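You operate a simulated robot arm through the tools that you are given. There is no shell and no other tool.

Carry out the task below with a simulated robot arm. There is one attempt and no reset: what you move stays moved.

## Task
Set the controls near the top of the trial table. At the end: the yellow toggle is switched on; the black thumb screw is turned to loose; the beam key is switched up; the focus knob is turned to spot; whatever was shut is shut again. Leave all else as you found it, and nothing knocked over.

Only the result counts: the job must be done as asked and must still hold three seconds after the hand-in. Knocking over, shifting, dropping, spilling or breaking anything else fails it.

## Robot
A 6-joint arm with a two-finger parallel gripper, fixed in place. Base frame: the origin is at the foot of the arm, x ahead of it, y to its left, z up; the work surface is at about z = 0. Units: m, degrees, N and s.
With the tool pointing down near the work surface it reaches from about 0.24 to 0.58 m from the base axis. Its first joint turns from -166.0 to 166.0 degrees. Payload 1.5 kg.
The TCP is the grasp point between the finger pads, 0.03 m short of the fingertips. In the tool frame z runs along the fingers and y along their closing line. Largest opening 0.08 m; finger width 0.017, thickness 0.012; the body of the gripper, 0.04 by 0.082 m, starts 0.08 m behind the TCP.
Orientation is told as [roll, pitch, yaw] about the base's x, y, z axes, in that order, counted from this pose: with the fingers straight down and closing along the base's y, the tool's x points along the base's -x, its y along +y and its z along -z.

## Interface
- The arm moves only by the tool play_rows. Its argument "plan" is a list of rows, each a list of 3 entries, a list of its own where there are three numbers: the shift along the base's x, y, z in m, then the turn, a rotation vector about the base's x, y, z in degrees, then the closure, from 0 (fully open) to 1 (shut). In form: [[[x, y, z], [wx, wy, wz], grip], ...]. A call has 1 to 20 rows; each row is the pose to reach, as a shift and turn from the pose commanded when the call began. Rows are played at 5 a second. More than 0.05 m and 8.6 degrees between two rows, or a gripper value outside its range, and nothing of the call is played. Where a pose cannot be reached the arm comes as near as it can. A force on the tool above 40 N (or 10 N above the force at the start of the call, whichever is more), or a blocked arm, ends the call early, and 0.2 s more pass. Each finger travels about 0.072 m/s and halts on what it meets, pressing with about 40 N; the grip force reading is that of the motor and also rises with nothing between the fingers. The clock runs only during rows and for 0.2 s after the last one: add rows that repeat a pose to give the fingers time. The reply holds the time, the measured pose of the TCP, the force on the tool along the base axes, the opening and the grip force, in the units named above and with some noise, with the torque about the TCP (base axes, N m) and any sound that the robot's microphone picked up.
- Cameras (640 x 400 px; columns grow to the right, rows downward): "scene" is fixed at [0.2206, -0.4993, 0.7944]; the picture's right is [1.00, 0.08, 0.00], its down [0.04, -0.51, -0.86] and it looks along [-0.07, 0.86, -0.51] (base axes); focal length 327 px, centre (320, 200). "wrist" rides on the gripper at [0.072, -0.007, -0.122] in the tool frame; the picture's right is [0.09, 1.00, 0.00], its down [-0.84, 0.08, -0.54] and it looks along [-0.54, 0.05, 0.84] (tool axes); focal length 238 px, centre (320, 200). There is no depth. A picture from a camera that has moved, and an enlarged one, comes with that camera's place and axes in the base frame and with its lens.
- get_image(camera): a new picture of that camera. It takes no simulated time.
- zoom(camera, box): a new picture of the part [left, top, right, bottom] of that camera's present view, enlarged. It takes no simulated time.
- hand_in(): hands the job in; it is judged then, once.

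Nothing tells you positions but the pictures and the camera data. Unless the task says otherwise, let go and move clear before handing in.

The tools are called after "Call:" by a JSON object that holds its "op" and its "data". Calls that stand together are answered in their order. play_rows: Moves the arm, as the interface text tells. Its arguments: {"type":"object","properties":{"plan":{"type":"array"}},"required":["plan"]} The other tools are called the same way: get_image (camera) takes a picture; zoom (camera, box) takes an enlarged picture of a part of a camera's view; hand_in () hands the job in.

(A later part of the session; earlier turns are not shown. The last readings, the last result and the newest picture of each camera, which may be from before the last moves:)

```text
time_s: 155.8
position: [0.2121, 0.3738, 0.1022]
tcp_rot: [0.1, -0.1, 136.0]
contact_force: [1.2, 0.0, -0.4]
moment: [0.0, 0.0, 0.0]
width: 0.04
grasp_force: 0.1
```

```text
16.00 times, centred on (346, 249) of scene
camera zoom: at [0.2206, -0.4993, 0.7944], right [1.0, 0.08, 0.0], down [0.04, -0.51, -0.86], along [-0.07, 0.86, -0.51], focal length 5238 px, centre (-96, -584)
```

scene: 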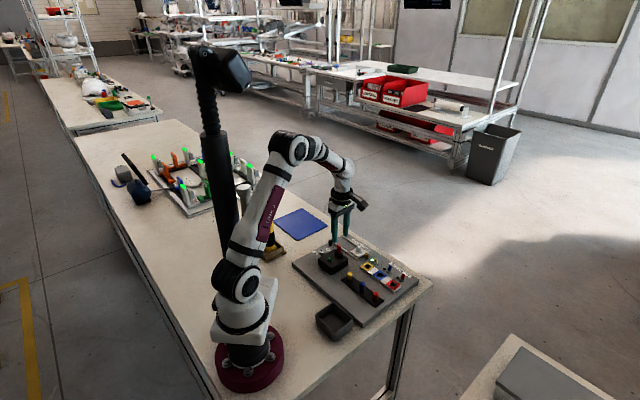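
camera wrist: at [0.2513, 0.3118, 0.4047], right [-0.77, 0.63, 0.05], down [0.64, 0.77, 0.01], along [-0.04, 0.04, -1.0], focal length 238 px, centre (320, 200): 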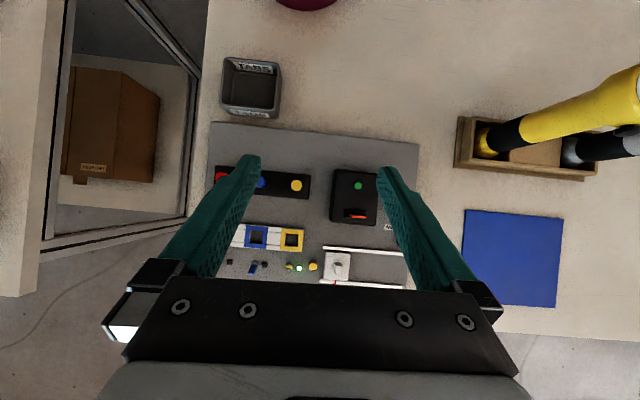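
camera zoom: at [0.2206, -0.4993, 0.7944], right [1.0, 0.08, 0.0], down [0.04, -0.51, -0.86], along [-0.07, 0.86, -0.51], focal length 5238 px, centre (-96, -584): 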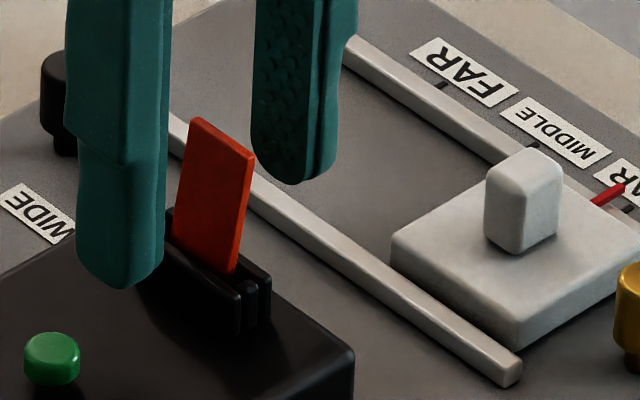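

The tab just toppled to lean in its slot (it had been standing upright). I close the fingers slowly to straighten it.

Call:
{"op": "play_rows", "data": {"plan": [[[0.0004, 0.0004, 0], [0, 0, 0], 0.6], [[0.0004, 0.0004, 0], [0, 0, 0], 0.7], [[0.0004, 0.0004, 0], [0, 0, 0], 0.8], [[0.0004, 0.0004, 0], [0, 0, 0], 0.9], [[0.0004, 0.0004, 0], [0, 0, 0], 0.96], [[0.0004, 0.0004, 0], [0, 0, 0], 1], [[0.0004, 0.0004, 0], [0, 0, 0], 1]]}}

Call:
{"op": "zoom", "data": {"camera": "wrist", "box": [260, 100, 380, 210]}}

Call:
{"op": "zoom", "data": {"camera": "scene", "box": [340, 240, 352, 258]}}

```text
time_s: 157.4
position: [0.2129, 0.3753, 0.1027]
tcp_rot: [0.2, -0.1, 136.1]
contact_force: [-1.4, -0.4, -0.6]
moment: [-0.01, 0.05, -0.01]
width: 0.0
grasp_force: 21.9
```

```text
3.64 times, centred on (320, 155) of wrist
camera zoom: at [0.271, 0.3297, 0.2253], right [-0.63, -0.78, 0.0], down [-0.65, 0.53, 0.54], along [-0.42, 0.34, -0.84], focal length 867 px, centre (320, 364)
```

zoom: 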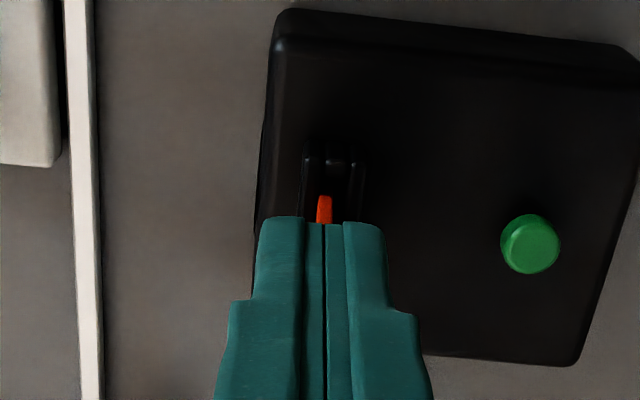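

```text
16.00 times, centred on (346, 249) of scene
camera zoom: at [0.2206, -0.4993, 0.7944], right [1.0, 0.08, 0.0], down [0.04, -0.51, -0.86], along [-0.07, 0.86, -0.51], focal length 5238 px, centre (-96, -584)
```

zoom: 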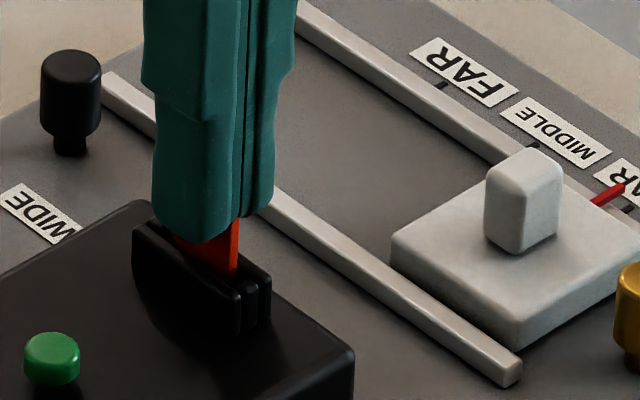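

Call:
{"op": "play_rows", "data": {"plan": [[[0, 0, -0.0007], [0, 0, 0], 1], [[0, 0, -0.0014], [0, 0, 0], 1], [[0, 0, -0.0014], [0, 0, 0], 1]]}}

Call:
{"op": "zoom", "data": {"camera": "scene", "box": [340, 240, 352, 258]}}

```text
time_s: 158.2
position: [0.2157, 0.3765, 0.102]
tcp_rot: [0.1, -0.1, 135.9]
contact_force: [-2.5, -2.2, 7.2]
moment: [-0.08, 0.1, -0.03]
width: 0.0
grasp_force: 21.6
```

```text
16.00 times, centred on (346, 249) of scene
camera zoom: at [0.2206, -0.4993, 0.7944], right [1.0, 0.08, 0.0], down [0.04, -0.51, -0.86], along [-0.07, 0.86, -0.51], focal length 5238 px, centre (-96, -584)
```

zoom: 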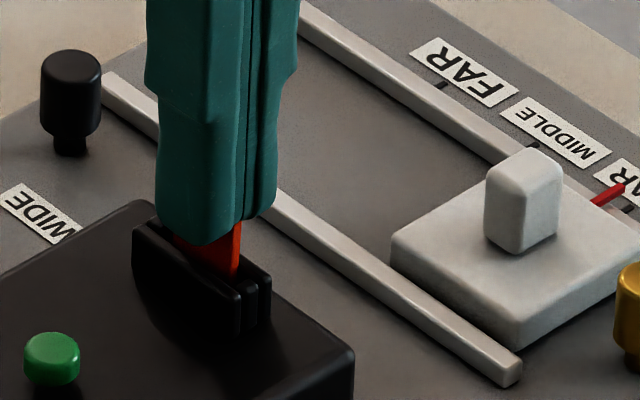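

Bottomed with 7 N. I relieve the small sideways force and then open very gradually.

Call:
{"op": "play_rows", "data": {"plan": [[[-0.0003, -0.0003, -0.0003], [0, 0, 0], 1], [[-0.0004, -0.0004, -0.0005], [0, 0, 0], 1], [[-0.0004, -0.0004, -0.0005], [0, 0, 0], 1]]}}

Call:
{"op": "play_rows", "data": {"plan": [[[0, 0, 0.0006], [0, 0, 0], 1], [[0, 0, 0.0006], [0, 0, 0], 0.98], [[0, 0, 0.0006], [0, 0, 0], 0.96], [[0, 0, 0.0006], [0, 0, 0], 0.93], [[0, 0, 0.0006], [0, 0, 0], 0.88], [[0, 0, 0.0006], [0, 0, 0], 0.8], [[0, 0, 0.0006], [0, 0, 0], 0.65], [[0, 0, 0.0006], [0, 0, 0], 0.5], [[0, 0, 0.0006], [0, 0, 0], 0.5]]}}

Call:
{"op": "zoom", "data": {"camera": "scene", "box": [340, 240, 352, 258]}}

Call:
{"op": "zoom", "data": {"camera": "wrist", "box": [260, 100, 380, 210]}}

```text
time_s: 159.0
position: [0.2146, 0.3759, 0.1015]
tcp_rot: [0.1, -0.1, 135.9]
contact_force: [-1.2, -2.5, 14.4]
moment: [-0.05, 0.05, -0.01]
width: 0.0
grasp_force: 21.7
```

```text
time_s: 161.0
position: [0.2137, 0.3755, 0.1016]
tcp_rot: [0.1, -0.1, 136.0]
contact_force: [0.9, 0.1, 0.4]
moment: [0.01, 0.0, 0.0]
width: 0.0399
grasp_force: 0.1
```

```text
16.00 times, centred on (346, 249) of scene
camera zoom: at [0.2206, -0.4993, 0.7944], right [1.0, 0.08, 0.0], down [0.04, -0.51, -0.86], along [-0.07, 0.86, -0.51], focal length 5238 px, centre (-96, -584)
```

zoom: 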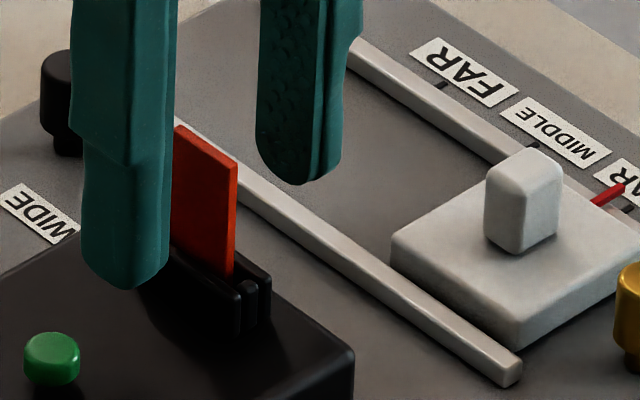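

```text
3.64 times, centred on (320, 155) of wrist
camera zoom: at [0.271, 0.33, 0.224], right [-0.63, -0.78, 0.0], down [-0.65, 0.53, 0.54], along [-0.42, 0.34, -0.84], focal length 867 px, centre (320, 364)
```

zoom: 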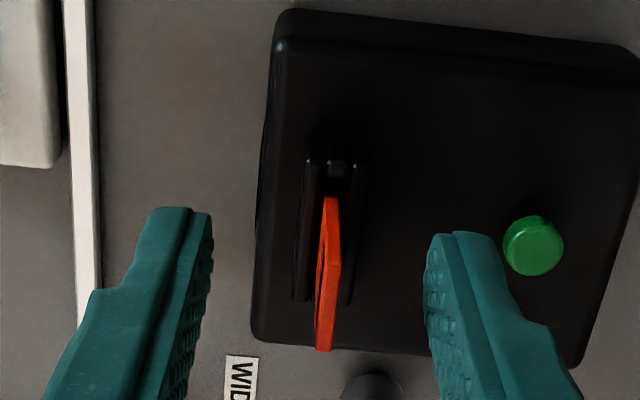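

The tab stands upright again, matching its original position to within about a pixel. I lift straight up, clear of it.

Call:
{"op": "play_rows", "data": {"plan": [[[0, 0, 0.01], [0, 0, 0], 0.5], [[0, 0, 0.025], [0, 0, 0], 0.5], [[0, 0, 0.05], [0, 0, 0], 0.5], [[0, 0, 0.08], [0, 0, 0], 0.5], [[0, 0, 0.1], [0, 0, 0], 0.5]]}}

Call:
{"op": "zoom", "data": {"camera": "scene", "box": [334, 242, 352, 258]}}

Call:
{"op": "zoom", "data": {"camera": "wrist", "box": [270, 100, 370, 200]}}

```text
time_s: 162.2
position: [0.2134, 0.3758, 0.2017]
tcp_rot: [0.2, 0.0, 136.0]
contact_force: [0.5, 0.4, -0.1]
moment: [0.0, 0.0, 0.02]
width: 0.0401
grasp_force: 0.0
```

```text
16.00 times, centred on (343, 250) of scene
camera zoom: at [0.2206, -0.4993, 0.7944], right [1.0, 0.08, 0.0], down [0.04, -0.51, -0.86], along [-0.07, 0.86, -0.51], focal length 5238 px, centre (-48, -600)
```

zoom: 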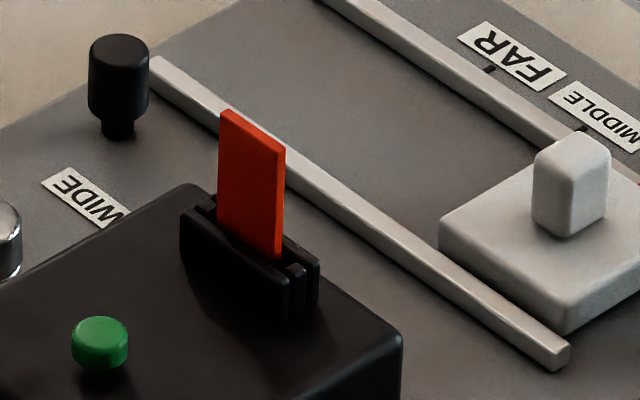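

```text
4.00 times, centred on (320, 150) of wrist
camera zoom: at [0.2708, 0.3288, 0.3241], right [-0.63, -0.78, 0.0], down [-0.65, 0.53, 0.54], along [-0.42, 0.34, -0.84], focal length 953 px, centre (320, 400)
```

zoom: 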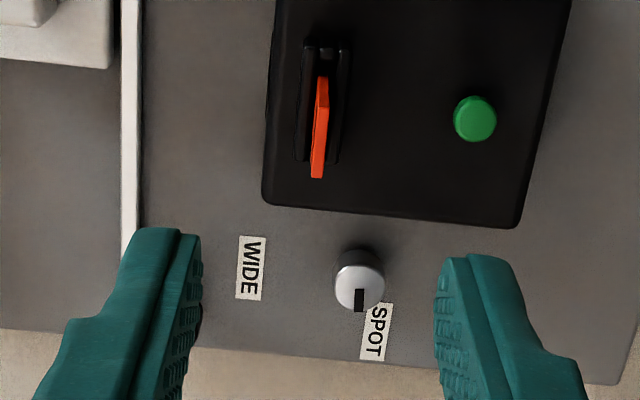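

The tab is restored (within ~0.5 mm). One more possibility for "shut": the white plate with its handle could be a lid held between the rails rather than a slide. I'll position over its handle for a gentle lift test.

Call:
{"op": "play_rows", "data": {"plan": [[[0.017, 0.013, 0], [0, 0, 0], 0.5], [[0.034, 0.026, 0], [0, 0, 0], 0.5], [[0.051, 0.039, 0], [0, 0, 0], 0.5], [[0.0675, 0.0515, 0], [0, 0, 0], 0.5], [[0.0675, 0.0515, -0.03], [0, 0, 0], 0.5], [[0.0675, 0.0515, -0.06], [0, 0, 0], 0.5], [[0.0675, 0.0515, -0.09], [0, 0, 0], 0.5], [[0.0675, 0.0515, -0.09], [0, 0, 0], 0.5]]}}

Call:
{"op": "zoom", "data": {"camera": "wrist", "box": [250, 90, 390, 220]}}

Call:
{"op": "zoom", "data": {"camera": "scene", "box": [340, 230, 385, 265]}}

```text
time_s: 164.0
position: [0.2821, 0.4266, 0.1125]
tcp_rot: [0.2, -0.1, 136.0]
contact_force: [0.4, 1.2, 0.5]
moment: [-0.01, 0.0, 0.01]
width: 0.04
grasp_force: 0.1
```

```text
3.08 times, centred on (320, 155) of wrist
camera zoom: at [0.3392, 0.3808, 0.234], right [-0.63, -0.78, 0.0], down [-0.65, 0.53, 0.54], along [-0.42, 0.34, -0.84], focal length 733 px, centre (320, 338)
```

zoom: 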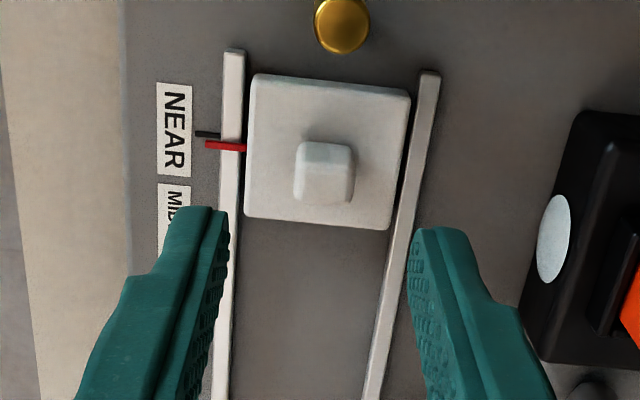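

```text
11.43 times, centred on (362, 248) of scene
camera zoom: at [0.2206, -0.4993, 0.7944], right [1.0, 0.08, 0.0], down [0.04, -0.51, -0.86], along [-0.07, 0.86, -0.51], focal length 3741 px, centre (-166, -343)
```

zoom: 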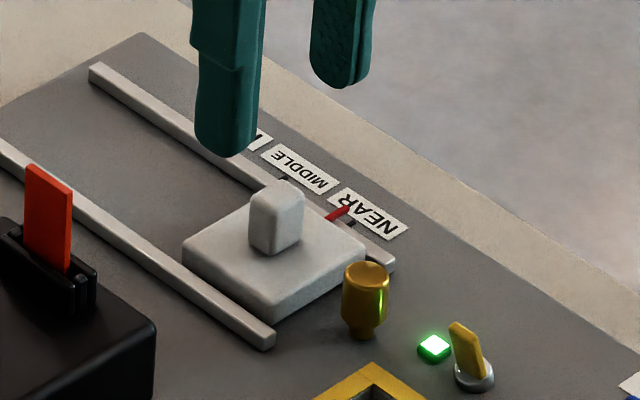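

I'm centred over the handle. I descend, grip it, and try a 1 mm lift with force monitoring.

Call:
{"op": "play_rows", "data": {"plan": [[[-0.0008, 0.0006, -0.014], [0, 0, 0], 0.5], [[-0.0008, 0.0006, -0.028], [0, 0, 0], 0.5], [[-0.0008, 0.0006, -0.042], [0, 0, 0], 0.5], [[-0.0008, 0.0006, -0.042], [0, 0, 0], 0.7], [[-0.0008, 0.0006, -0.042], [0, 0, 0], 0.85], [[-0.0008, 0.0006, -0.042], [0, 0, 0], 0.9], [[-0.0008, 0.0006, -0.042], [0, 0, 0], 0.9]]}}

Call:
{"op": "zoom", "data": {"camera": "wrist", "box": [250, 90, 390, 220]}}

```text
time_s: 165.6
position: [0.2808, 0.4277, 0.069]
tcp_rot: [0.1, -0.1, 135.9]
contact_force: [-7.7, -6.0, -1.6]
moment: [-0.08, 0.16, -0.11]
width: 0.0169
grasp_force: 4.8
```

```text
3.08 times, centred on (320, 155) of wrist
camera zoom: at [0.3378, 0.3816, 0.1912], right [-0.63, -0.78, 0.0], down [-0.65, 0.53, 0.54], along [-0.43, 0.34, -0.84], focal length 733 px, centre (320, 338)
```

zoom: 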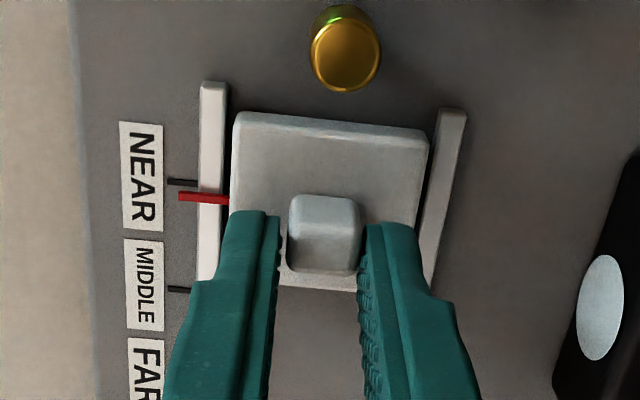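

Call:
{"op": "play_rows", "data": {"plan": [[[-0.0005, -0.0005, 0], [0, 0, 0], 0.9], [[-0.0006, -0.0006, 0], [0, 0, 0], 0.92], [[-0.0006, -0.0006, 0], [0, 0, 0], 0.92]]}}

Call:
{"op": "play_rows", "data": {"plan": [[[0, 0, 0.0004], [0, 0, 0], 0.92], [[0, 0, 0.0008], [0, 0, 0], 0.92], [[0, 0, 0.0012], [0, 0, 0], 0.92], [[0, 0, 0.0012], [0, 0, 0], 0.92]]}}

Call:
{"op": "zoom", "data": {"camera": "scene", "box": [340, 230, 385, 265]}}

```text
time_s: 166.4
position: [0.2806, 0.4277, 0.0692]
tcp_rot: [0.2, 0.0, 136.0]
contact_force: [0.7, -1.2, -15.7]
moment: [0.5, -0.08, -0.37]
width: 0.0157
grasp_force: 31.5
```

```text
time_s: 167.4
position: [0.2807, 0.4266, 0.0707]
tcp_rot: [0.2, -0.1, 136.1]
contact_force: [0.2, 4.0, -23.7]
moment: [0.39, -0.22, -0.34]
width: 0.0159
grasp_force: 31.5
```

```text
11.43 times, centred on (362, 248) of scene
camera zoom: at [0.2206, -0.4993, 0.7944], right [1.0, 0.08, 0.0], down [0.04, -0.51, -0.86], along [-0.07, 0.86, -0.51], focal length 3741 px, centre (-166, -343)
```

zoom: 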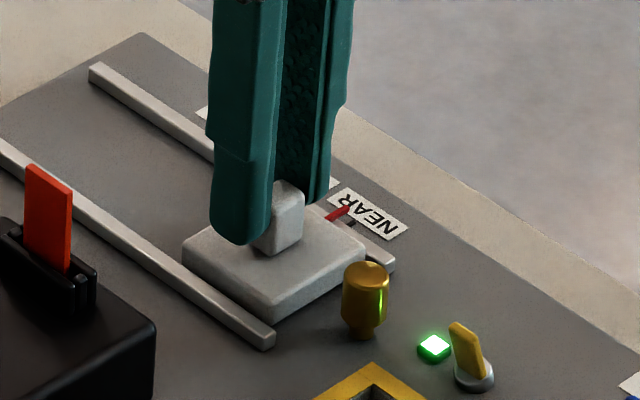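

The plate does not lift; it's simply a locked slide. I release it and move clear.

Call:
{"op": "play_rows", "data": {"plan": [[[0, 0, 0], [0, 0, 0], 0.8], [[0, 0, 0], [0, 0, 0], 0.6], [[0, 0, 0], [0, 0, 0], 0.5], [[0, 0, 0.02], [0, 0, 0], 0.5], [[0, 0, 0.05], [0, 0, 0], 0.5], [[0, 0, 0.09], [0, 0, 0], 0.3], [[0, 0, 0.12], [0, 0, 0], 0]]}}

Call:
{"op": "get_image", "data": {"camera": "wrist"}}

Call:
{"op": "zoom", "data": {"camera": "scene", "box": [335, 232, 375, 262]}}

```text
time_s: 169.0
position: [0.2822, 0.4259, 0.19]
tcp_rot: [0.1, -0.1, 136.0]
contact_force: [0.3, 0.5, 0.4]
moment: [0.0, 0.0, 0.0]
width: 0.08
grasp_force: 0.0
```

```text
taken
camera wrist: at [0.3397, 0.3803, 0.3125], right [-0.63, -0.78, 0.0], down [-0.65, 0.53, 0.54], along [-0.43, 0.34, -0.84], focal length 238 px, centre (320, 200)
```

wrist: 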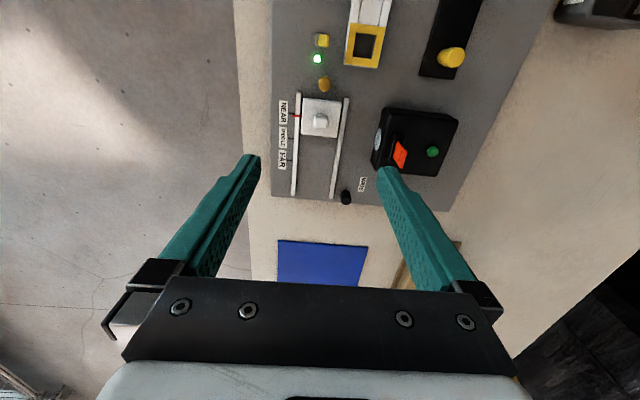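

```text
13.33 times, centred on (355, 247) of scene
camera zoom: at [0.2206, -0.4993, 0.7944], right [1.0, 0.08, 0.0], down [0.04, -0.51, -0.86], along [-0.07, 0.86, -0.51], focal length 4365 px, centre (-147, -427)
```

zoom: 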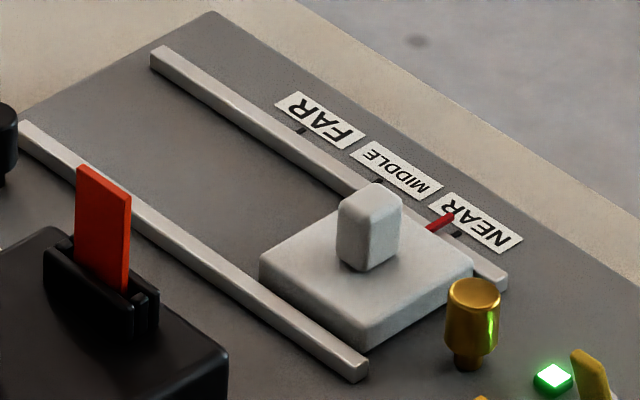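

I'll zoom into the far fixture on the table as well, to be sure it doesn't hold the control I'm missing.

Call:
{"op": "zoom", "data": {"camera": "scene", "box": [140, 145, 210, 220]}}

Call:
{"op": "zoom", "data": {"camera": "scene", "box": [195, 145, 280, 215]}}

Call:
{"op": "zoom", "data": {"camera": "scene", "box": [105, 145, 165, 210]}}

```text
5.33 times, centred on (175, 182) of scene
camera zoom: at [0.2206, -0.4993, 0.7944], right [1.0, 0.08, 0.0], down [0.04, -0.51, -0.86], along [-0.07, 0.86, -0.51], focal length 1746 px, centre (1093, 293)
```

zoom: 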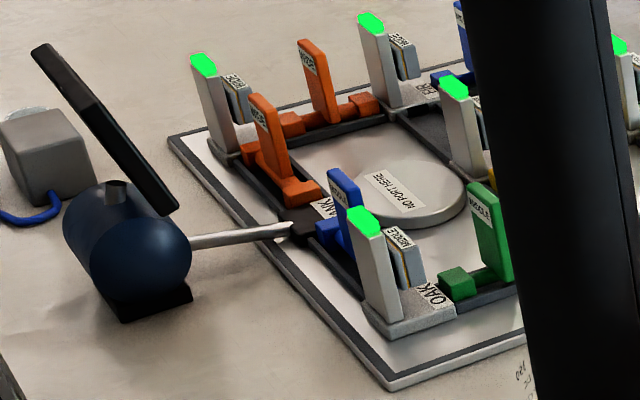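

```text
5.71 times, centred on (238, 180) of scene
camera zoom: at [0.2206, -0.4993, 0.7944], right [1.0, 0.08, 0.0], down [0.04, -0.51, -0.86], along [-0.07, 0.86, -0.51], focal length 1871 px, centre (791, 314)
```

zoom: 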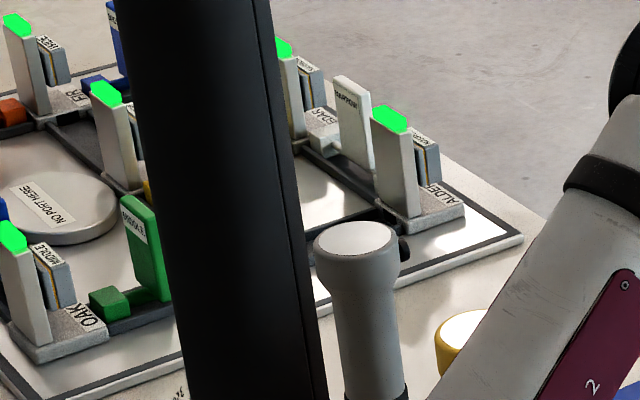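

```text
6.15 times, centred on (135, 178) of scene
camera zoom: at [0.2206, -0.4993, 0.7944], right [1.0, 0.08, 0.0], down [0.04, -0.51, -0.86], along [-0.07, 0.86, -0.51], focal length 2015 px, centre (1458, 338)
```

zoom: 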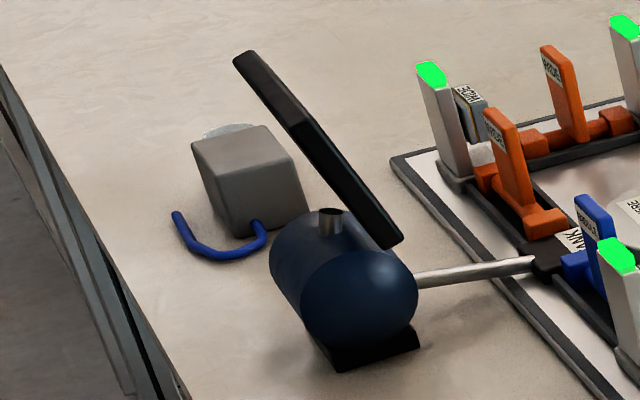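

Everything is unchanged. I'll look straight down into the slot collar around the tab at maximum zoom, in case something sits inside it.

Call:
{"op": "play_rows", "data": {"plan": [[[-0.005, -0.005, 0.02], [0, 0, -7.5], 0], [[-0.012, -0.01, 0.03], [0, 0, -15], 0], [[-0.02, -0.015, 0.03], [0, 0, -22.5], 0], [[-0.028, -0.02, 0.03], [0, 0, -30], 0], [[-0.035, -0.025, 0.03], [0, 0, -37.5], 0], [[-0.042, -0.03, 0.03], [0, 0, -45], 0], [[-0.05, -0.035, 0.03], [0, 0, -52.5], 0], [[-0.055, -0.038, 0.03], [0, 0, -60], 0], [[-0.058, -0.04, 0.03], [0, 0, -67.5], 0], [[-0.06, -0.042, 0.03], [0, 0, -75], 0], [[-0.06, -0.043, 0.03], [0, 0, -82.5], 0], [[-0.06, -0.043, 0.03], [0, 0, -89.8], 0], [[-0.06, -0.043, 0.03], [0, 0, -89.8], 0]]}}

Call:
{"op": "play_rows", "data": {"plan": [[[0, 0, 0], [-4.7, 4.5, 0], 0], [[0, 0, 0], [-9.4, 9.0, 0], 0], [[0, 0, 0], [-14.2, 13.6, 0], 0], [[0, 0, 0], [-18.9, 18.1, 0], 0], [[0, 0, 0], [-23.6, 22.6, 0], 0], [[0, 0, 0], [-23.6, 22.6, 0], 0]]}}

Call:
{"op": "get_image", "data": {"camera": "wrist"}}

```text
time_s: 171.8
position: [0.2203, 0.3838, 0.2196]
tcp_rot: [0.1, -0.1, 46.1]
contact_force: [0.4, -0.3, -0.1]
moment: [0.02, 0.01, -0.03]
width: 0.0799
grasp_force: 0.0
```

```text
time_s: 173.2
position: [0.2211, 0.3836, 0.2199]
tcp_rot: [0.2, 32.7, 46.2]
contact_force: [-0.1, 0.6, -0.2]
moment: [0.0, 0.0, -0.04]
width: 0.0801
grasp_force: 0.0
```

```text
taken
camera wrist: at [0.2297, 0.3822, 0.3626], right [-0.77, 0.63, 0.05], down [0.64, 0.77, 0.01], along [-0.04, 0.04, -1.0], focal length 238 px, centre (320, 200)
```

wrist: 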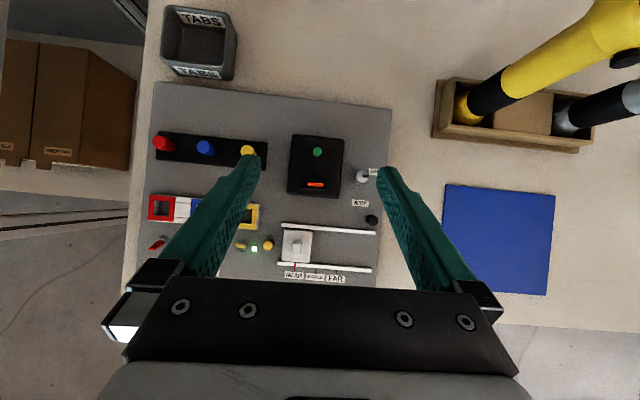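

Call:
{"op": "zoom", "data": {"camera": "wrist", "box": [280, 125, 355, 205]}}

Call:
{"op": "zoom", "data": {"camera": "wrist", "box": [300, 172, 332, 198]}}

Call:
{"op": "zoom", "data": {"camera": "wrist", "box": [225, 215, 385, 285]}}

```text
5.00 times, centred on (318, 165) of wrist
camera zoom: at [0.2297, 0.3822, 0.3626], right [-0.77, 0.63, 0.05], down [0.64, 0.77, 0.01], along [-0.04, 0.04, -1.0], focal length 1192 px, centre (332, 375)
```

zoom: 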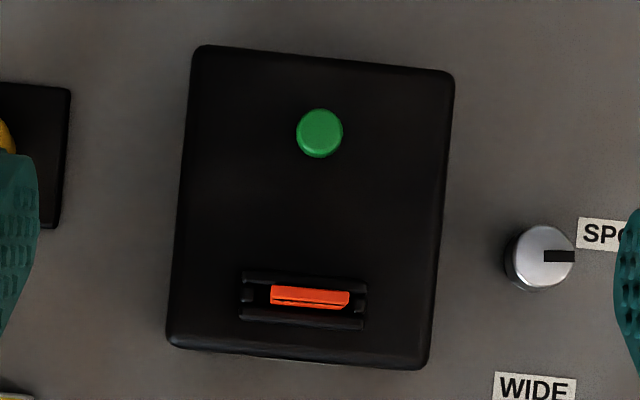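

```text
15.38 times, centred on (316, 185) of wrist
camera zoom: at [0.2297, 0.3822, 0.3626], right [-0.77, 0.63, 0.05], down [0.64, 0.77, 0.01], along [-0.04, 0.04, -1.0], focal length 3667 px, centre (382, 431)
```

zoom: 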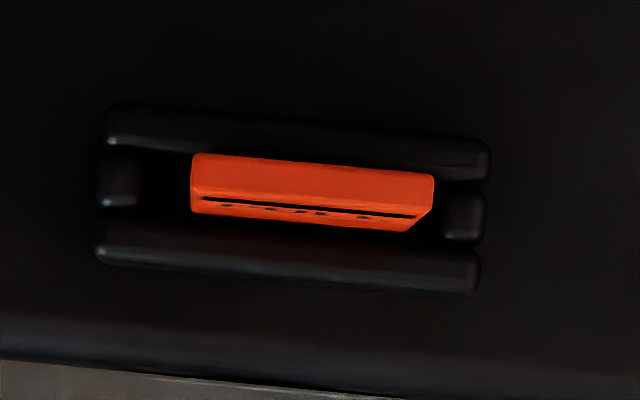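

```text
4.00 times, centred on (305, 250) of wrist
camera zoom: at [0.2297, 0.3822, 0.3626], right [-0.77, 0.63, 0.05], down [0.64, 0.77, 0.01], along [-0.04, 0.04, -1.0], focal length 953 px, centre (380, 0)
```

zoom: 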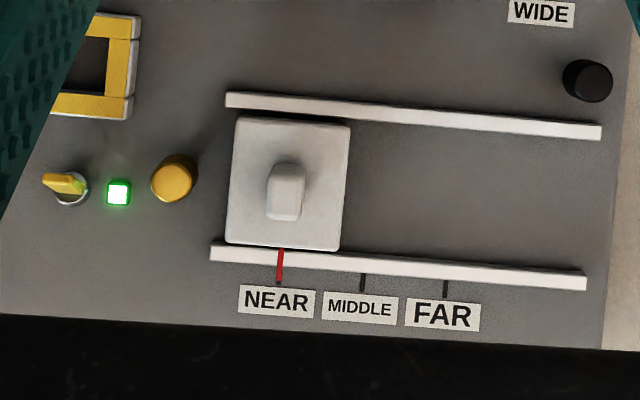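

Nothing inside the collar except the tab. I'll move over and look straight down into the three sockets and the plug strip too.

Call:
{"op": "play_rows", "data": {"plan": [[[0.02, -0.015, 0], [0, 0, 0], 0], [[0.04, -0.035, 0], [0, 0, 0], 0], [[0.06, -0.055, 0], [0, 0, 0], 0], [[0.075, -0.075, 0], [0, 0, 0], 0], [[0.075, -0.075, 0], [0, 0, 0], 0]]}}

Call:
{"op": "get_image", "data": {"camera": "wrist"}}

Call:
{"op": "zoom", "data": {"camera": "wrist", "box": [250, 130, 390, 270]}}

```text
time_s: 174.4
position: [0.297, 0.3088, 0.2193]
tcp_rot: [0.1, 32.6, 46.1]
contact_force: [0.2, -0.4, -0.1]
moment: [0.0, 0.03, 0.02]
width: 0.0799
grasp_force: 0.2
```

```text
taken
camera wrist: at [0.3055, 0.3072, 0.3624], right [-0.77, 0.63, 0.05], down [0.64, 0.77, 0.01], along [-0.04, 0.04, -1.0], focal length 238 px, centre (320, 200)
```

wrist: 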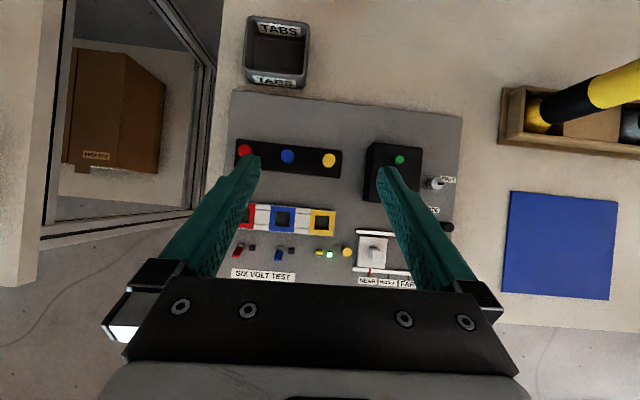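

```text
2.86 times, centred on (320, 200) of wrist
camera zoom: at [0.3055, 0.3072, 0.3624], right [-0.77, 0.63, 0.05], down [0.64, 0.77, 0.01], along [-0.04, 0.04, -1.0], focal length 681 px, centre (320, 200)
```

zoom: 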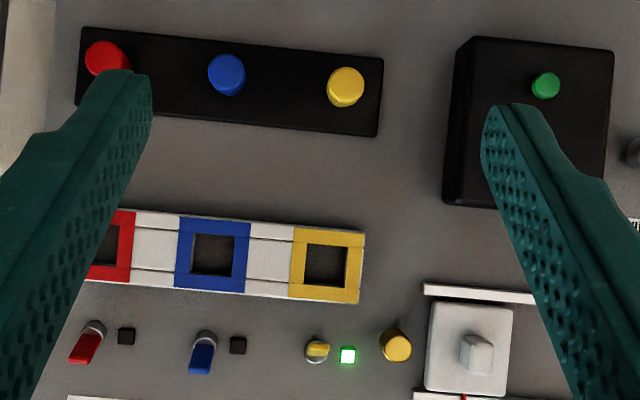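

The sockets are empty holes. One last check on the carriage: my earlier pull was a poor grip on a rounded handle, so I'll give it one gentle direct push with closed fingertips to see whether it is truly locked.

Call:
{"op": "play_rows", "data": {"plan": [[[0, 0, 0], [4.7, -4.5, 0], 0.3], [[0, 0, 0], [9.4, -9.0, 0], 0.6], [[0, 0, 0], [14.2, -13.6, 0], 1], [[0, 0, 0], [18.9, -18.1, 0], 1], [[0, 0, 0], [23.6, -22.6, 0], 1], [[0, 0, 0], [23.6, -22.6, 0], 1]]}}

Call:
{"op": "play_rows", "data": {"plan": [[[0, 0.009, 0], [0, 0, 7.5], 1], [[0, 0.018, 0], [0, 0, 15], 1], [[0, 0.027, 0], [0, 0, 22.5], 1], [[0, 0.036, 0], [0, 0, 30], 1], [[0, 0.045, 0], [0, 0, 37.5], 1], [[-0.001, 0.054, 0], [0, 0, 45], 1], [[-0.002, 0.063, 0], [0, 0, 52.5], 1], [[-0.003, 0.072, 0], [0, 0, 60], 1], [[-0.004, 0.081, 0], [0, 0, 67.5], 1], [[-0.005, 0.09, -0.02], [0, 0, 75], 1], [[-0.0055, 0.1, -0.05], [0, 0, 82.5], 1], [[-0.0055, 0.108, -0.08], [0, 0, 89.8], 1], [[-0.0055, 0.108, -0.11], [0, 0, 89.8], 1], [[-0.0055, 0.108, -0.11], [0, 0, 89.8], 1]]}}

Call:
{"op": "zoom", "data": {"camera": "wrist", "box": [250, 90, 390, 220]}}

Call:
{"op": "zoom", "data": {"camera": "scene", "box": [340, 230, 385, 265]}}

```text
time_s: 175.8
position: [0.2954, 0.3096, 0.2206]
tcp_rot: [0.1, -0.1, 46.1]
contact_force: [-0.1, 0.4, 0.3]
moment: [-0.03, 0.0, 0.02]
width: 0.0002
grasp_force: 20.9
```

```text
time_s: 178.8
position: [0.2903, 0.42, 0.1101]
tcp_rot: [0.2, -0.1, 135.9]
contact_force: [-0.5, 0.7, 1.4]
moment: [-0.01, -0.01, 0.0]
width: 0.0
grasp_force: 21.1
```

```text
3.08 times, centred on (320, 155) of wrist
camera zoom: at [0.348, 0.3726, 0.2325], right [-0.63, -0.78, 0.0], down [-0.65, 0.53, 0.54], along [-0.43, 0.34, -0.84], focal length 733 px, centre (320, 338)
```

zoom: 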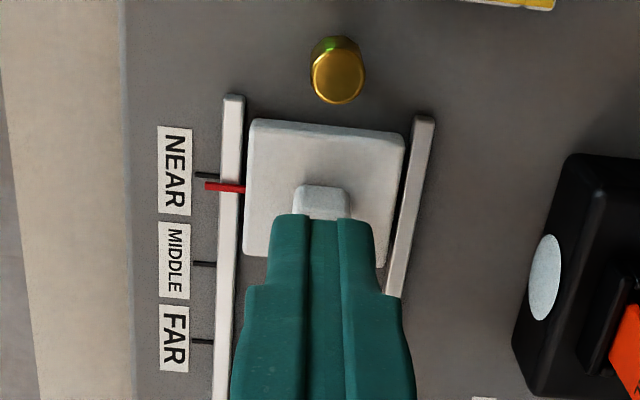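

```text
11.43 times, centred on (362, 248) of scene
camera zoom: at [0.2206, -0.4993, 0.7944], right [1.0, 0.08, 0.0], down [0.04, -0.51, -0.86], along [-0.07, 0.86, -0.51], focal length 3741 px, centre (-166, -343)
```

zoom: 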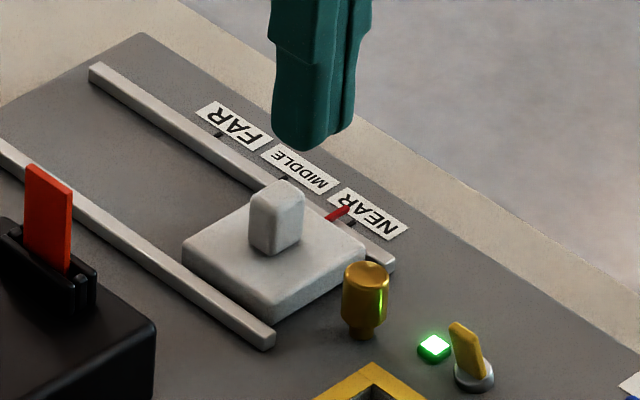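

Call:
{"op": "play_rows", "data": {"plan": [[[0.0027, -0.0026, -0.01], [0, 0, 0], 1], [[0.0027, -0.0026, -0.02], [0, 0, 0], 1], [[0.0027, -0.0026, -0.03], [0, 0, 0], 1], [[0.0027, -0.0026, -0.036], [0, 0, 0], 1], [[0.0027, -0.0026, -0.036], [0, 0, 0], 1]]}}

Call:
{"op": "zoom", "data": {"camera": "wrist", "box": [250, 90, 390, 220]}}

Call:
{"op": "zoom", "data": {"camera": "scene", "box": [340, 230, 385, 265]}}

```text
time_s: 179.7
position: [0.2921, 0.4152, 0.0822]
tcp_rot: [0.1, -0.1, 135.9]
contact_force: [-1.9, -6.0, 9.4]
moment: [-0.09, 0.07, 0.03]
width: 0.0003
grasp_force: 20.9
stopped in row 4: the force on the tool passed its limit at 57 N (the readings are from after the stop); the commanded pose is now the measured one
```

```text
3.08 times, centred on (320, 155) of wrist
camera zoom: at [0.3498, 0.3692, 0.2043], right [-0.63, -0.78, 0.0], down [-0.65, 0.53, 0.54], along [-0.42, 0.34, -0.84], focal length 733 px, centre (320, 338)
```

zoom: 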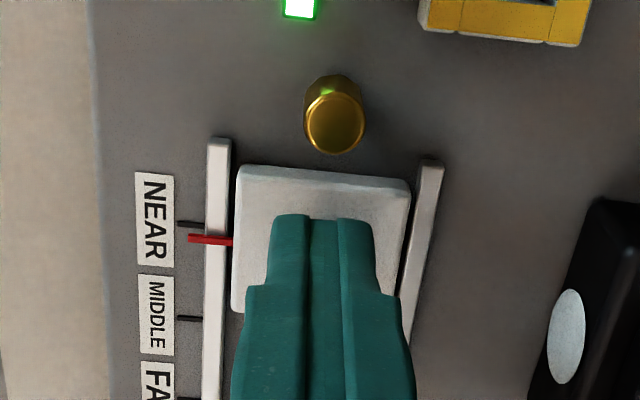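

```text
11.43 times, centred on (362, 248) of scene
camera zoom: at [0.2206, -0.4993, 0.7944], right [1.0, 0.08, 0.0], down [0.04, -0.51, -0.86], along [-0.07, 0.86, -0.51], focal length 3741 px, centre (-166, -343)
```

zoom: 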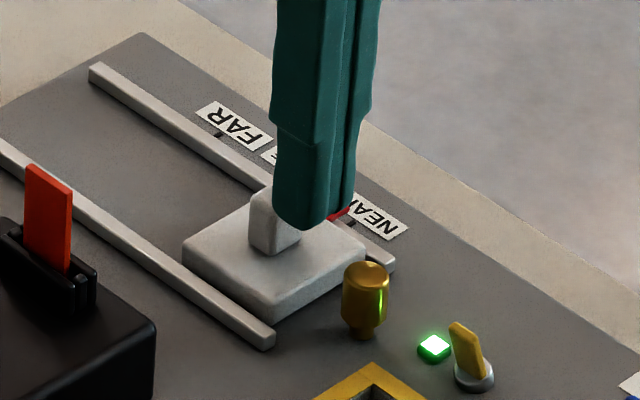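

The tip landed on the handle's edge (my centring was ~3 mm off). I lift, shift outward, and lower to just beside the handle, above the brass screw.

Call:
{"op": "play_rows", "data": {"plan": [[[0, 0, 0.006], [0, 0, 0], 1], [[0.0012, -0.0011, 0.006], [0, 0, 0], 1], [[0.0025, -0.0024, 0.006], [0, 0, 0], 1], [[0.0025, -0.0024, 0.0], [0, 0, 0], 1], [[0.0025, -0.0024, -0.003], [0, 0, 0], 1], [[0.0025, -0.0024, -0.0055], [0, 0, 0], 1], [[0.0025, -0.0024, -0.0055], [0, 0, 0], 1]]}}

Call:
{"op": "zoom", "data": {"camera": "scene", "box": [340, 230, 385, 265]}}

```text
time_s: 181.3
position: [0.294, 0.4129, 0.077]
tcp_rot: [0.1, -0.1, 135.8]
contact_force: [0.3, -1.2, 0.2]
moment: [-0.03, 0.01, 0.0]
width: 0.0
grasp_force: 20.8
```

```text
11.43 times, centred on (362, 248) of scene
camera zoom: at [0.2206, -0.4993, 0.7944], right [1.0, 0.08, 0.0], down [0.04, -0.51, -0.86], along [-0.07, 0.86, -0.51], focal length 3741 px, centre (-166, -343)
```

zoom: 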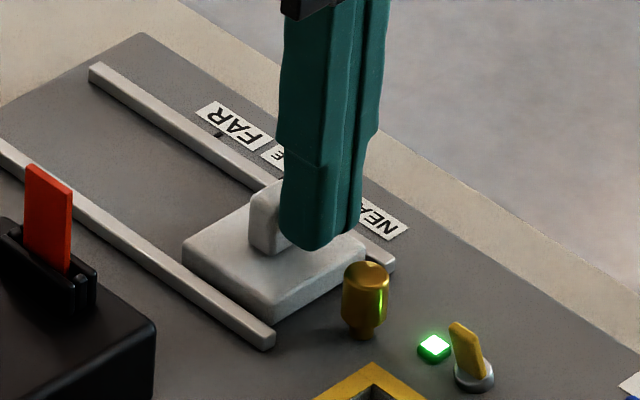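

Now beside the handle. I push toward MIDDLE in 1 mm steps, only a few millimetres.

Call:
{"op": "play_rows", "data": {"plan": [[[-0.0007, 0.0007, 0], [0, 0, 0], 1], [[-0.0014, 0.0014, 0], [0, 0, 0], 1], [[-0.0022, 0.0021, 0], [0, 0, 0], 1], [[-0.0029, 0.0028, 0], [0, 0, 0], 1], [[-0.0036, 0.0035, 0], [0, 0, 0], 1], [[-0.0043, 0.0042, 0], [0, 0, 0], 1]]}}

Call:
{"op": "zoom", "data": {"camera": "scene", "box": [340, 230, 385, 265]}}

```text
time_s: 182.7
position: [0.2944, 0.4158, 0.0757]
tcp_rot: [0.0, 0.2, 135.8]
contact_force: [1.8, -3.7, -1.2]
moment: [-0.06, -0.08, -0.01]
width: 0.0
grasp_force: 21.2
stopped in row 6: the force on the tool passed its limit at 43 N (the readings are from after the stop); the commanded pose is now the measured one
```

```text
11.43 times, centred on (362, 248) of scene
camera zoom: at [0.2206, -0.4993, 0.7944], right [1.0, 0.08, 0.0], down [0.04, -0.51, -0.86], along [-0.07, 0.86, -0.51], focal length 3741 px, centre (-166, -343)
```

zoom: 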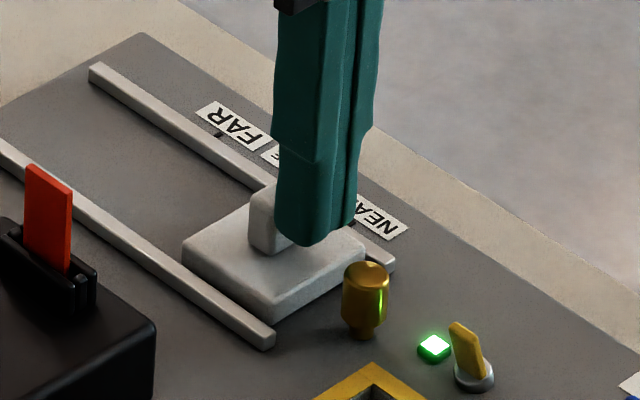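

The slide is firmly locked, so it isn't meant to be moved here. I back off and lift clear.

Call:
{"op": "play_rows", "data": {"plan": [[[0.0015, -0.0015, 0], [0, 0, 0], 1], [[0.002, -0.002, 0.01], [0, 0, 0], 1], [[0.002, -0.002, 0.04], [0, 0, 0], 1], [[0.002, -0.002, 0.08], [0, 0, 0], 1], [[0.002, -0.002, 0.12], [0, 0, 0], 0.6]]}}

Call:
{"op": "zoom", "data": {"camera": "wrist", "box": [240, 60, 400, 200]}}

Call:
{"op": "zoom", "data": {"camera": "scene", "box": [300, 225, 430, 325]}}

```text
time_s: 183.9
position: [0.2952, 0.4118, 0.1941]
tcp_rot: [0.1, 0.1, 135.7]
contact_force: [0.1, 0.4, -1.1]
moment: [-0.02, -0.01, 0.05]
width: 0.0322
grasp_force: 0.1
```

```text
2.86 times, centred on (320, 130) of wrist
camera zoom: at [0.3523, 0.3659, 0.3164], right [-0.63, -0.78, 0.0], down [-0.65, 0.53, 0.54], along [-0.42, 0.34, -0.84], focal length 681 px, centre (320, 400)
```

zoom: 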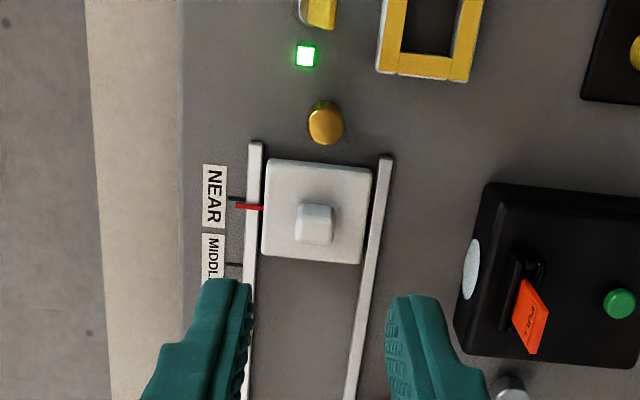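

```text
4.00 times, centred on (365, 275) of scene
camera zoom: at [0.2206, -0.4993, 0.7944], right [1.0, 0.08, 0.0], down [0.04, -0.51, -0.86], along [-0.07, 0.86, -0.51], focal length 1310 px, centre (140, -100)
```

zoom: 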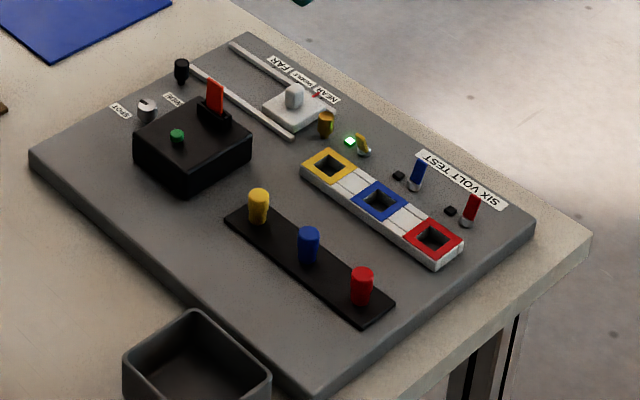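

Everything is as found apart from the intended changes. I haven't inspected the black gooseneck post beside the arm closely; it could be a lamp with its own switch, so I'll zoom along it.

Call:
{"op": "zoom", "data": {"camera": "scene", "box": [180, 40, 260, 100]}}

Call:
{"op": "zoom", "data": {"camera": "scene", "box": [190, 90, 260, 160]}}

Call:
{"op": "zoom", "data": {"camera": "scene", "box": [195, 150, 260, 260]}}

Call:
{"op": "zoom", "data": {"camera": "scene", "box": [195, 240, 295, 400]}}

```text
6.67 times, centred on (220, 70) of scene
camera zoom: at [0.2206, -0.4993, 0.7944], right [1.0, 0.08, 0.0], down [0.04, -0.51, -0.86], along [-0.07, 0.86, -0.51], focal length 2182 px, centre (987, 1067)
```

zoom: 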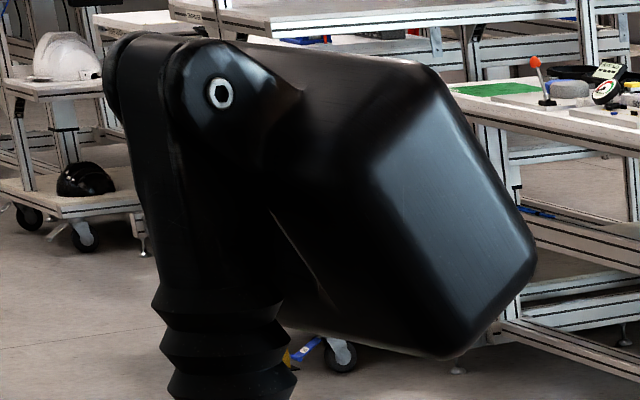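

```text
5.71 times, centred on (225, 125) of scene
camera zoom: at [0.2206, -0.4993, 0.7944], right [1.0, 0.08, 0.0], down [0.04, -0.51, -0.86], along [-0.07, 0.86, -0.51], focal length 1871 px, centre (863, 629)
```

zoom: 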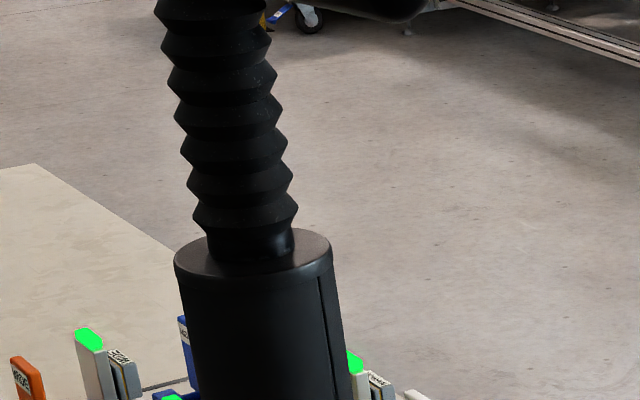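

```text
3.64 times, centred on (228, 205) of scene
camera zoom: at [0.2206, -0.4993, 0.7944], right [1.0, 0.08, 0.0], down [0.04, -0.51, -0.86], along [-0.07, 0.86, -0.51], focal length 1190 px, centre (656, 182)
```

zoom: 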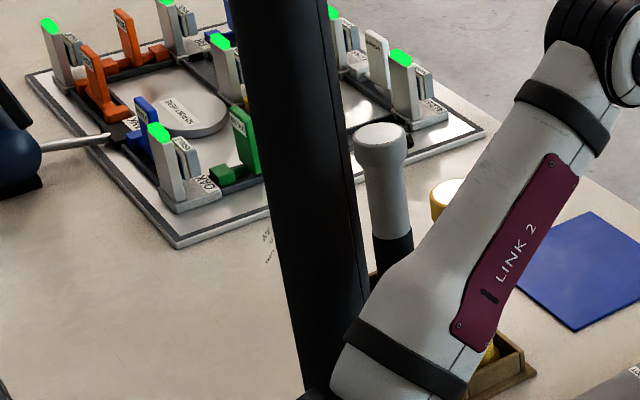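

```text
2.50 times, centred on (245, 320) of scene
camera zoom: at [0.2206, -0.4993, 0.7944], right [1.0, 0.08, 0.0], down [0.04, -0.51, -0.86], along [-0.07, 0.86, -0.51], focal length 818 px, centre (508, -100)
```

zoom: 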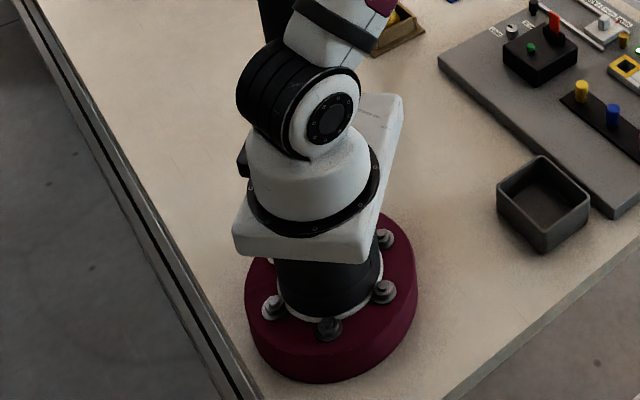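

The post is just part of the robot. I'll take one high-zoom look at the torches' side buttons from the board side to see whether one of them is a two-position key.

Call:
{"op": "play_rows", "data": {"plan": [[[-0.01, 0.004, 0.02], [0, 0, 5.5], 0.4], [[-0.03, 0.011, 0.04], [0, 0, 11], 0.2], [[-0.05, 0.018, 0.058], [0, 0, 16.5], 0], [[-0.07, 0.025, 0.058], [0, 0, 22], 0], [[-0.09, 0.032, 0.058], [0, 0, 27.5], 0], [[-0.11, 0.039, 0.058], [0, 0, 33], 0], [[-0.13, 0.046, 0.058], [0, 0, 38.5], 0], [[-0.15, 0.053, 0.058], [0, 0, 44], 0], [[-0.169, 0.059, 0.058], [0, 0, 44], 0], [[-0.169, 0.059, 0.058], [0, 0, 44], 0]]}}

Call:
{"op": "play_rows", "data": {"plan": [[[0, 0, 0], [0, 6, 0], 0], [[0, 0, 0], [0, 12, 0], 0], [[0, 0, 0], [0, 18, 0], 0], [[0, 0, 0], [0, 24, 0], 0], [[0, 0, 0], [0, 30, 0], 0], [[0, 0, 0], [0, 30, 0], 0]]}}

Call:
{"op": "get_image", "data": {"camera": "wrist"}}

Call:
{"op": "zoom", "data": {"camera": "wrist", "box": [305, 180, 365, 245]}}

Call:
{"op": "zoom", "data": {"camera": "wrist", "box": [235, 200, 295, 260]}}

```text
time_s: 186.1
position: [0.1255, 0.471, 0.2548]
tcp_rot: [0.1, 0.1, 180.0]
contact_force: [0.1, 0.0, -0.6]
moment: [0.01, 0.0, 0.03]
width: 0.0799
grasp_force: 0.1
```

```text
time_s: 187.5
position: [0.1277, 0.4718, 0.2548]
tcp_rot: [0.1, -29.9, 179.8]
contact_force: [-0.5, 0.0, 0.0]
moment: [0.0, 0.0, 0.02]
width: 0.0803
grasp_force: 0.0
```

```text
taken
camera wrist: at [0.2505, 0.478, 0.3247], right [0.08, -1.0, -0.04], down [-0.46, -0.07, 0.89], along [-0.89, -0.05, -0.46], focal length 238 px, centre (320, 200)
```

wrist: 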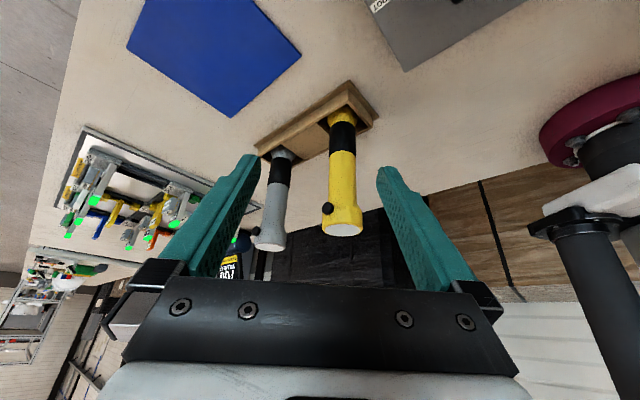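

```text
6.15 times, centred on (335, 212) of wrist
camera zoom: at [0.2505, 0.478, 0.3247], right [0.08, -1.0, -0.04], down [-0.46, -0.07, 0.89], along [-0.89, -0.05, -0.46], focal length 1467 px, centre (228, 123)
```

zoom: 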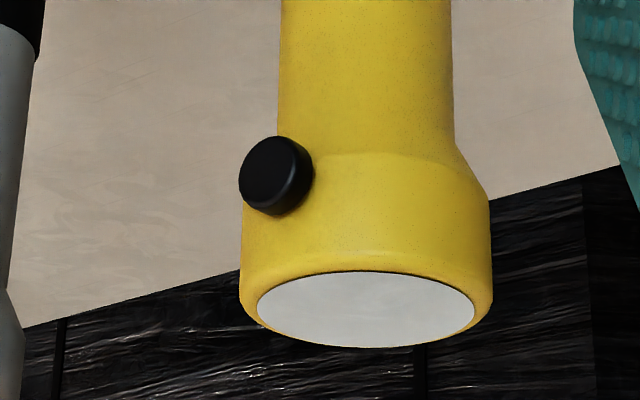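

```text
6.67 times, centred on (265, 230) of wrist
camera zoom: at [0.2505, 0.478, 0.3247], right [0.08, -1.0, -0.04], down [-0.46, -0.07, 0.89], along [-0.89, -0.05, -0.46], focal length 1589 px, centre (687, 0)
```

zoom: 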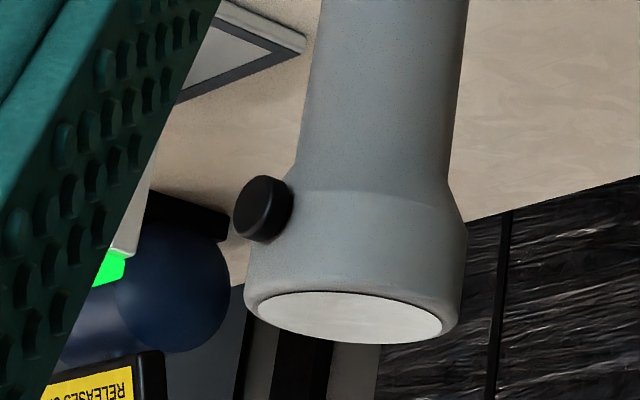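

The torch buttons are simple push-buttons. One idea remains: the red plate sits in a slot right behind the lamp's lens, so it may act as the thing that is "shut", hiding whether the lamp is on. I'll raise it while keeping it gripped (no release) and look for any light.

Call:
{"op": "play_rows", "data": {"plan": [[[0, 0, 0], [0, -6, 0], 0], [[0, 0, 0], [0, -12, 0], 0], [[0, 0, 0], [0, -18, 0], 0], [[0, 0, 0], [0, -24, 0], 0], [[0, 0, 0], [0, -30, 0], 0], [[0, 0, 0], [0, -30, 0], 0]]}}

Call:
{"op": "play_rows", "data": {"plan": [[[0.014, -0.016, 0], [0, 0, -7.3], 0], [[0.029, -0.032, -0.01], [0, 0, -14.6], 0], [[0.043, -0.047, -0.02], [0, 0, -22], 0.1], [[0.058, -0.063, -0.04], [0, 0, -29.3], 0.2], [[0.072, -0.079, -0.06], [0, 0, -36.6], 0.3], [[0.0865, -0.0955, -0.08], [0, 0, -43.8], 0.4], [[0.0865, -0.0955, -0.1], [0, 0, -43.8], 0.5], [[0.0865, -0.0955, -0.1], [0, 0, -43.8], 0.5]]}}

Call:
{"op": "zoom", "data": {"camera": "wrist", "box": [250, 90, 390, 220]}}

```text
time_s: 188.9
position: [0.1269, 0.4723, 0.2546]
tcp_rot: [0.0, 0.2, 179.8]
contact_force: [0.0, 0.3, 0.0]
moment: [0.04, 0.02, -0.04]
width: 0.0802
grasp_force: 0.0
```

```text
time_s: 190.7
position: [0.214, 0.3754, 0.1519]
tcp_rot: [0.1, 0.1, 136.0]
contact_force: [0.7, 0.3, -0.2]
moment: [-0.03, 0.04, 0.01]
width: 0.0399
grasp_force: 0.0
```

```text
3.08 times, centred on (320, 155) of wrist
camera zoom: at [0.2711, 0.33, 0.2751], right [-0.63, -0.78, 0.0], down [-0.66, 0.53, 0.54], along [-0.42, 0.34, -0.84], focal length 733 px, centre (320, 338)
```

zoom: 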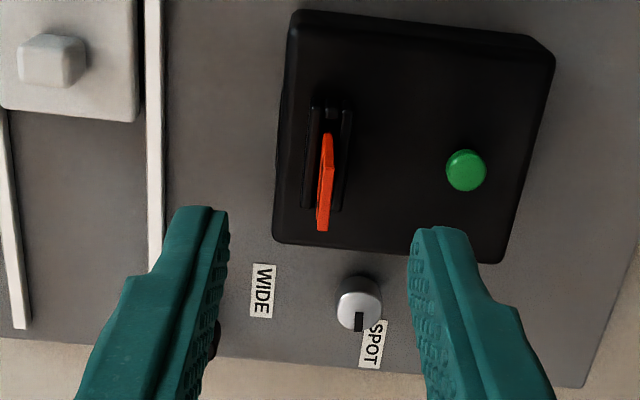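

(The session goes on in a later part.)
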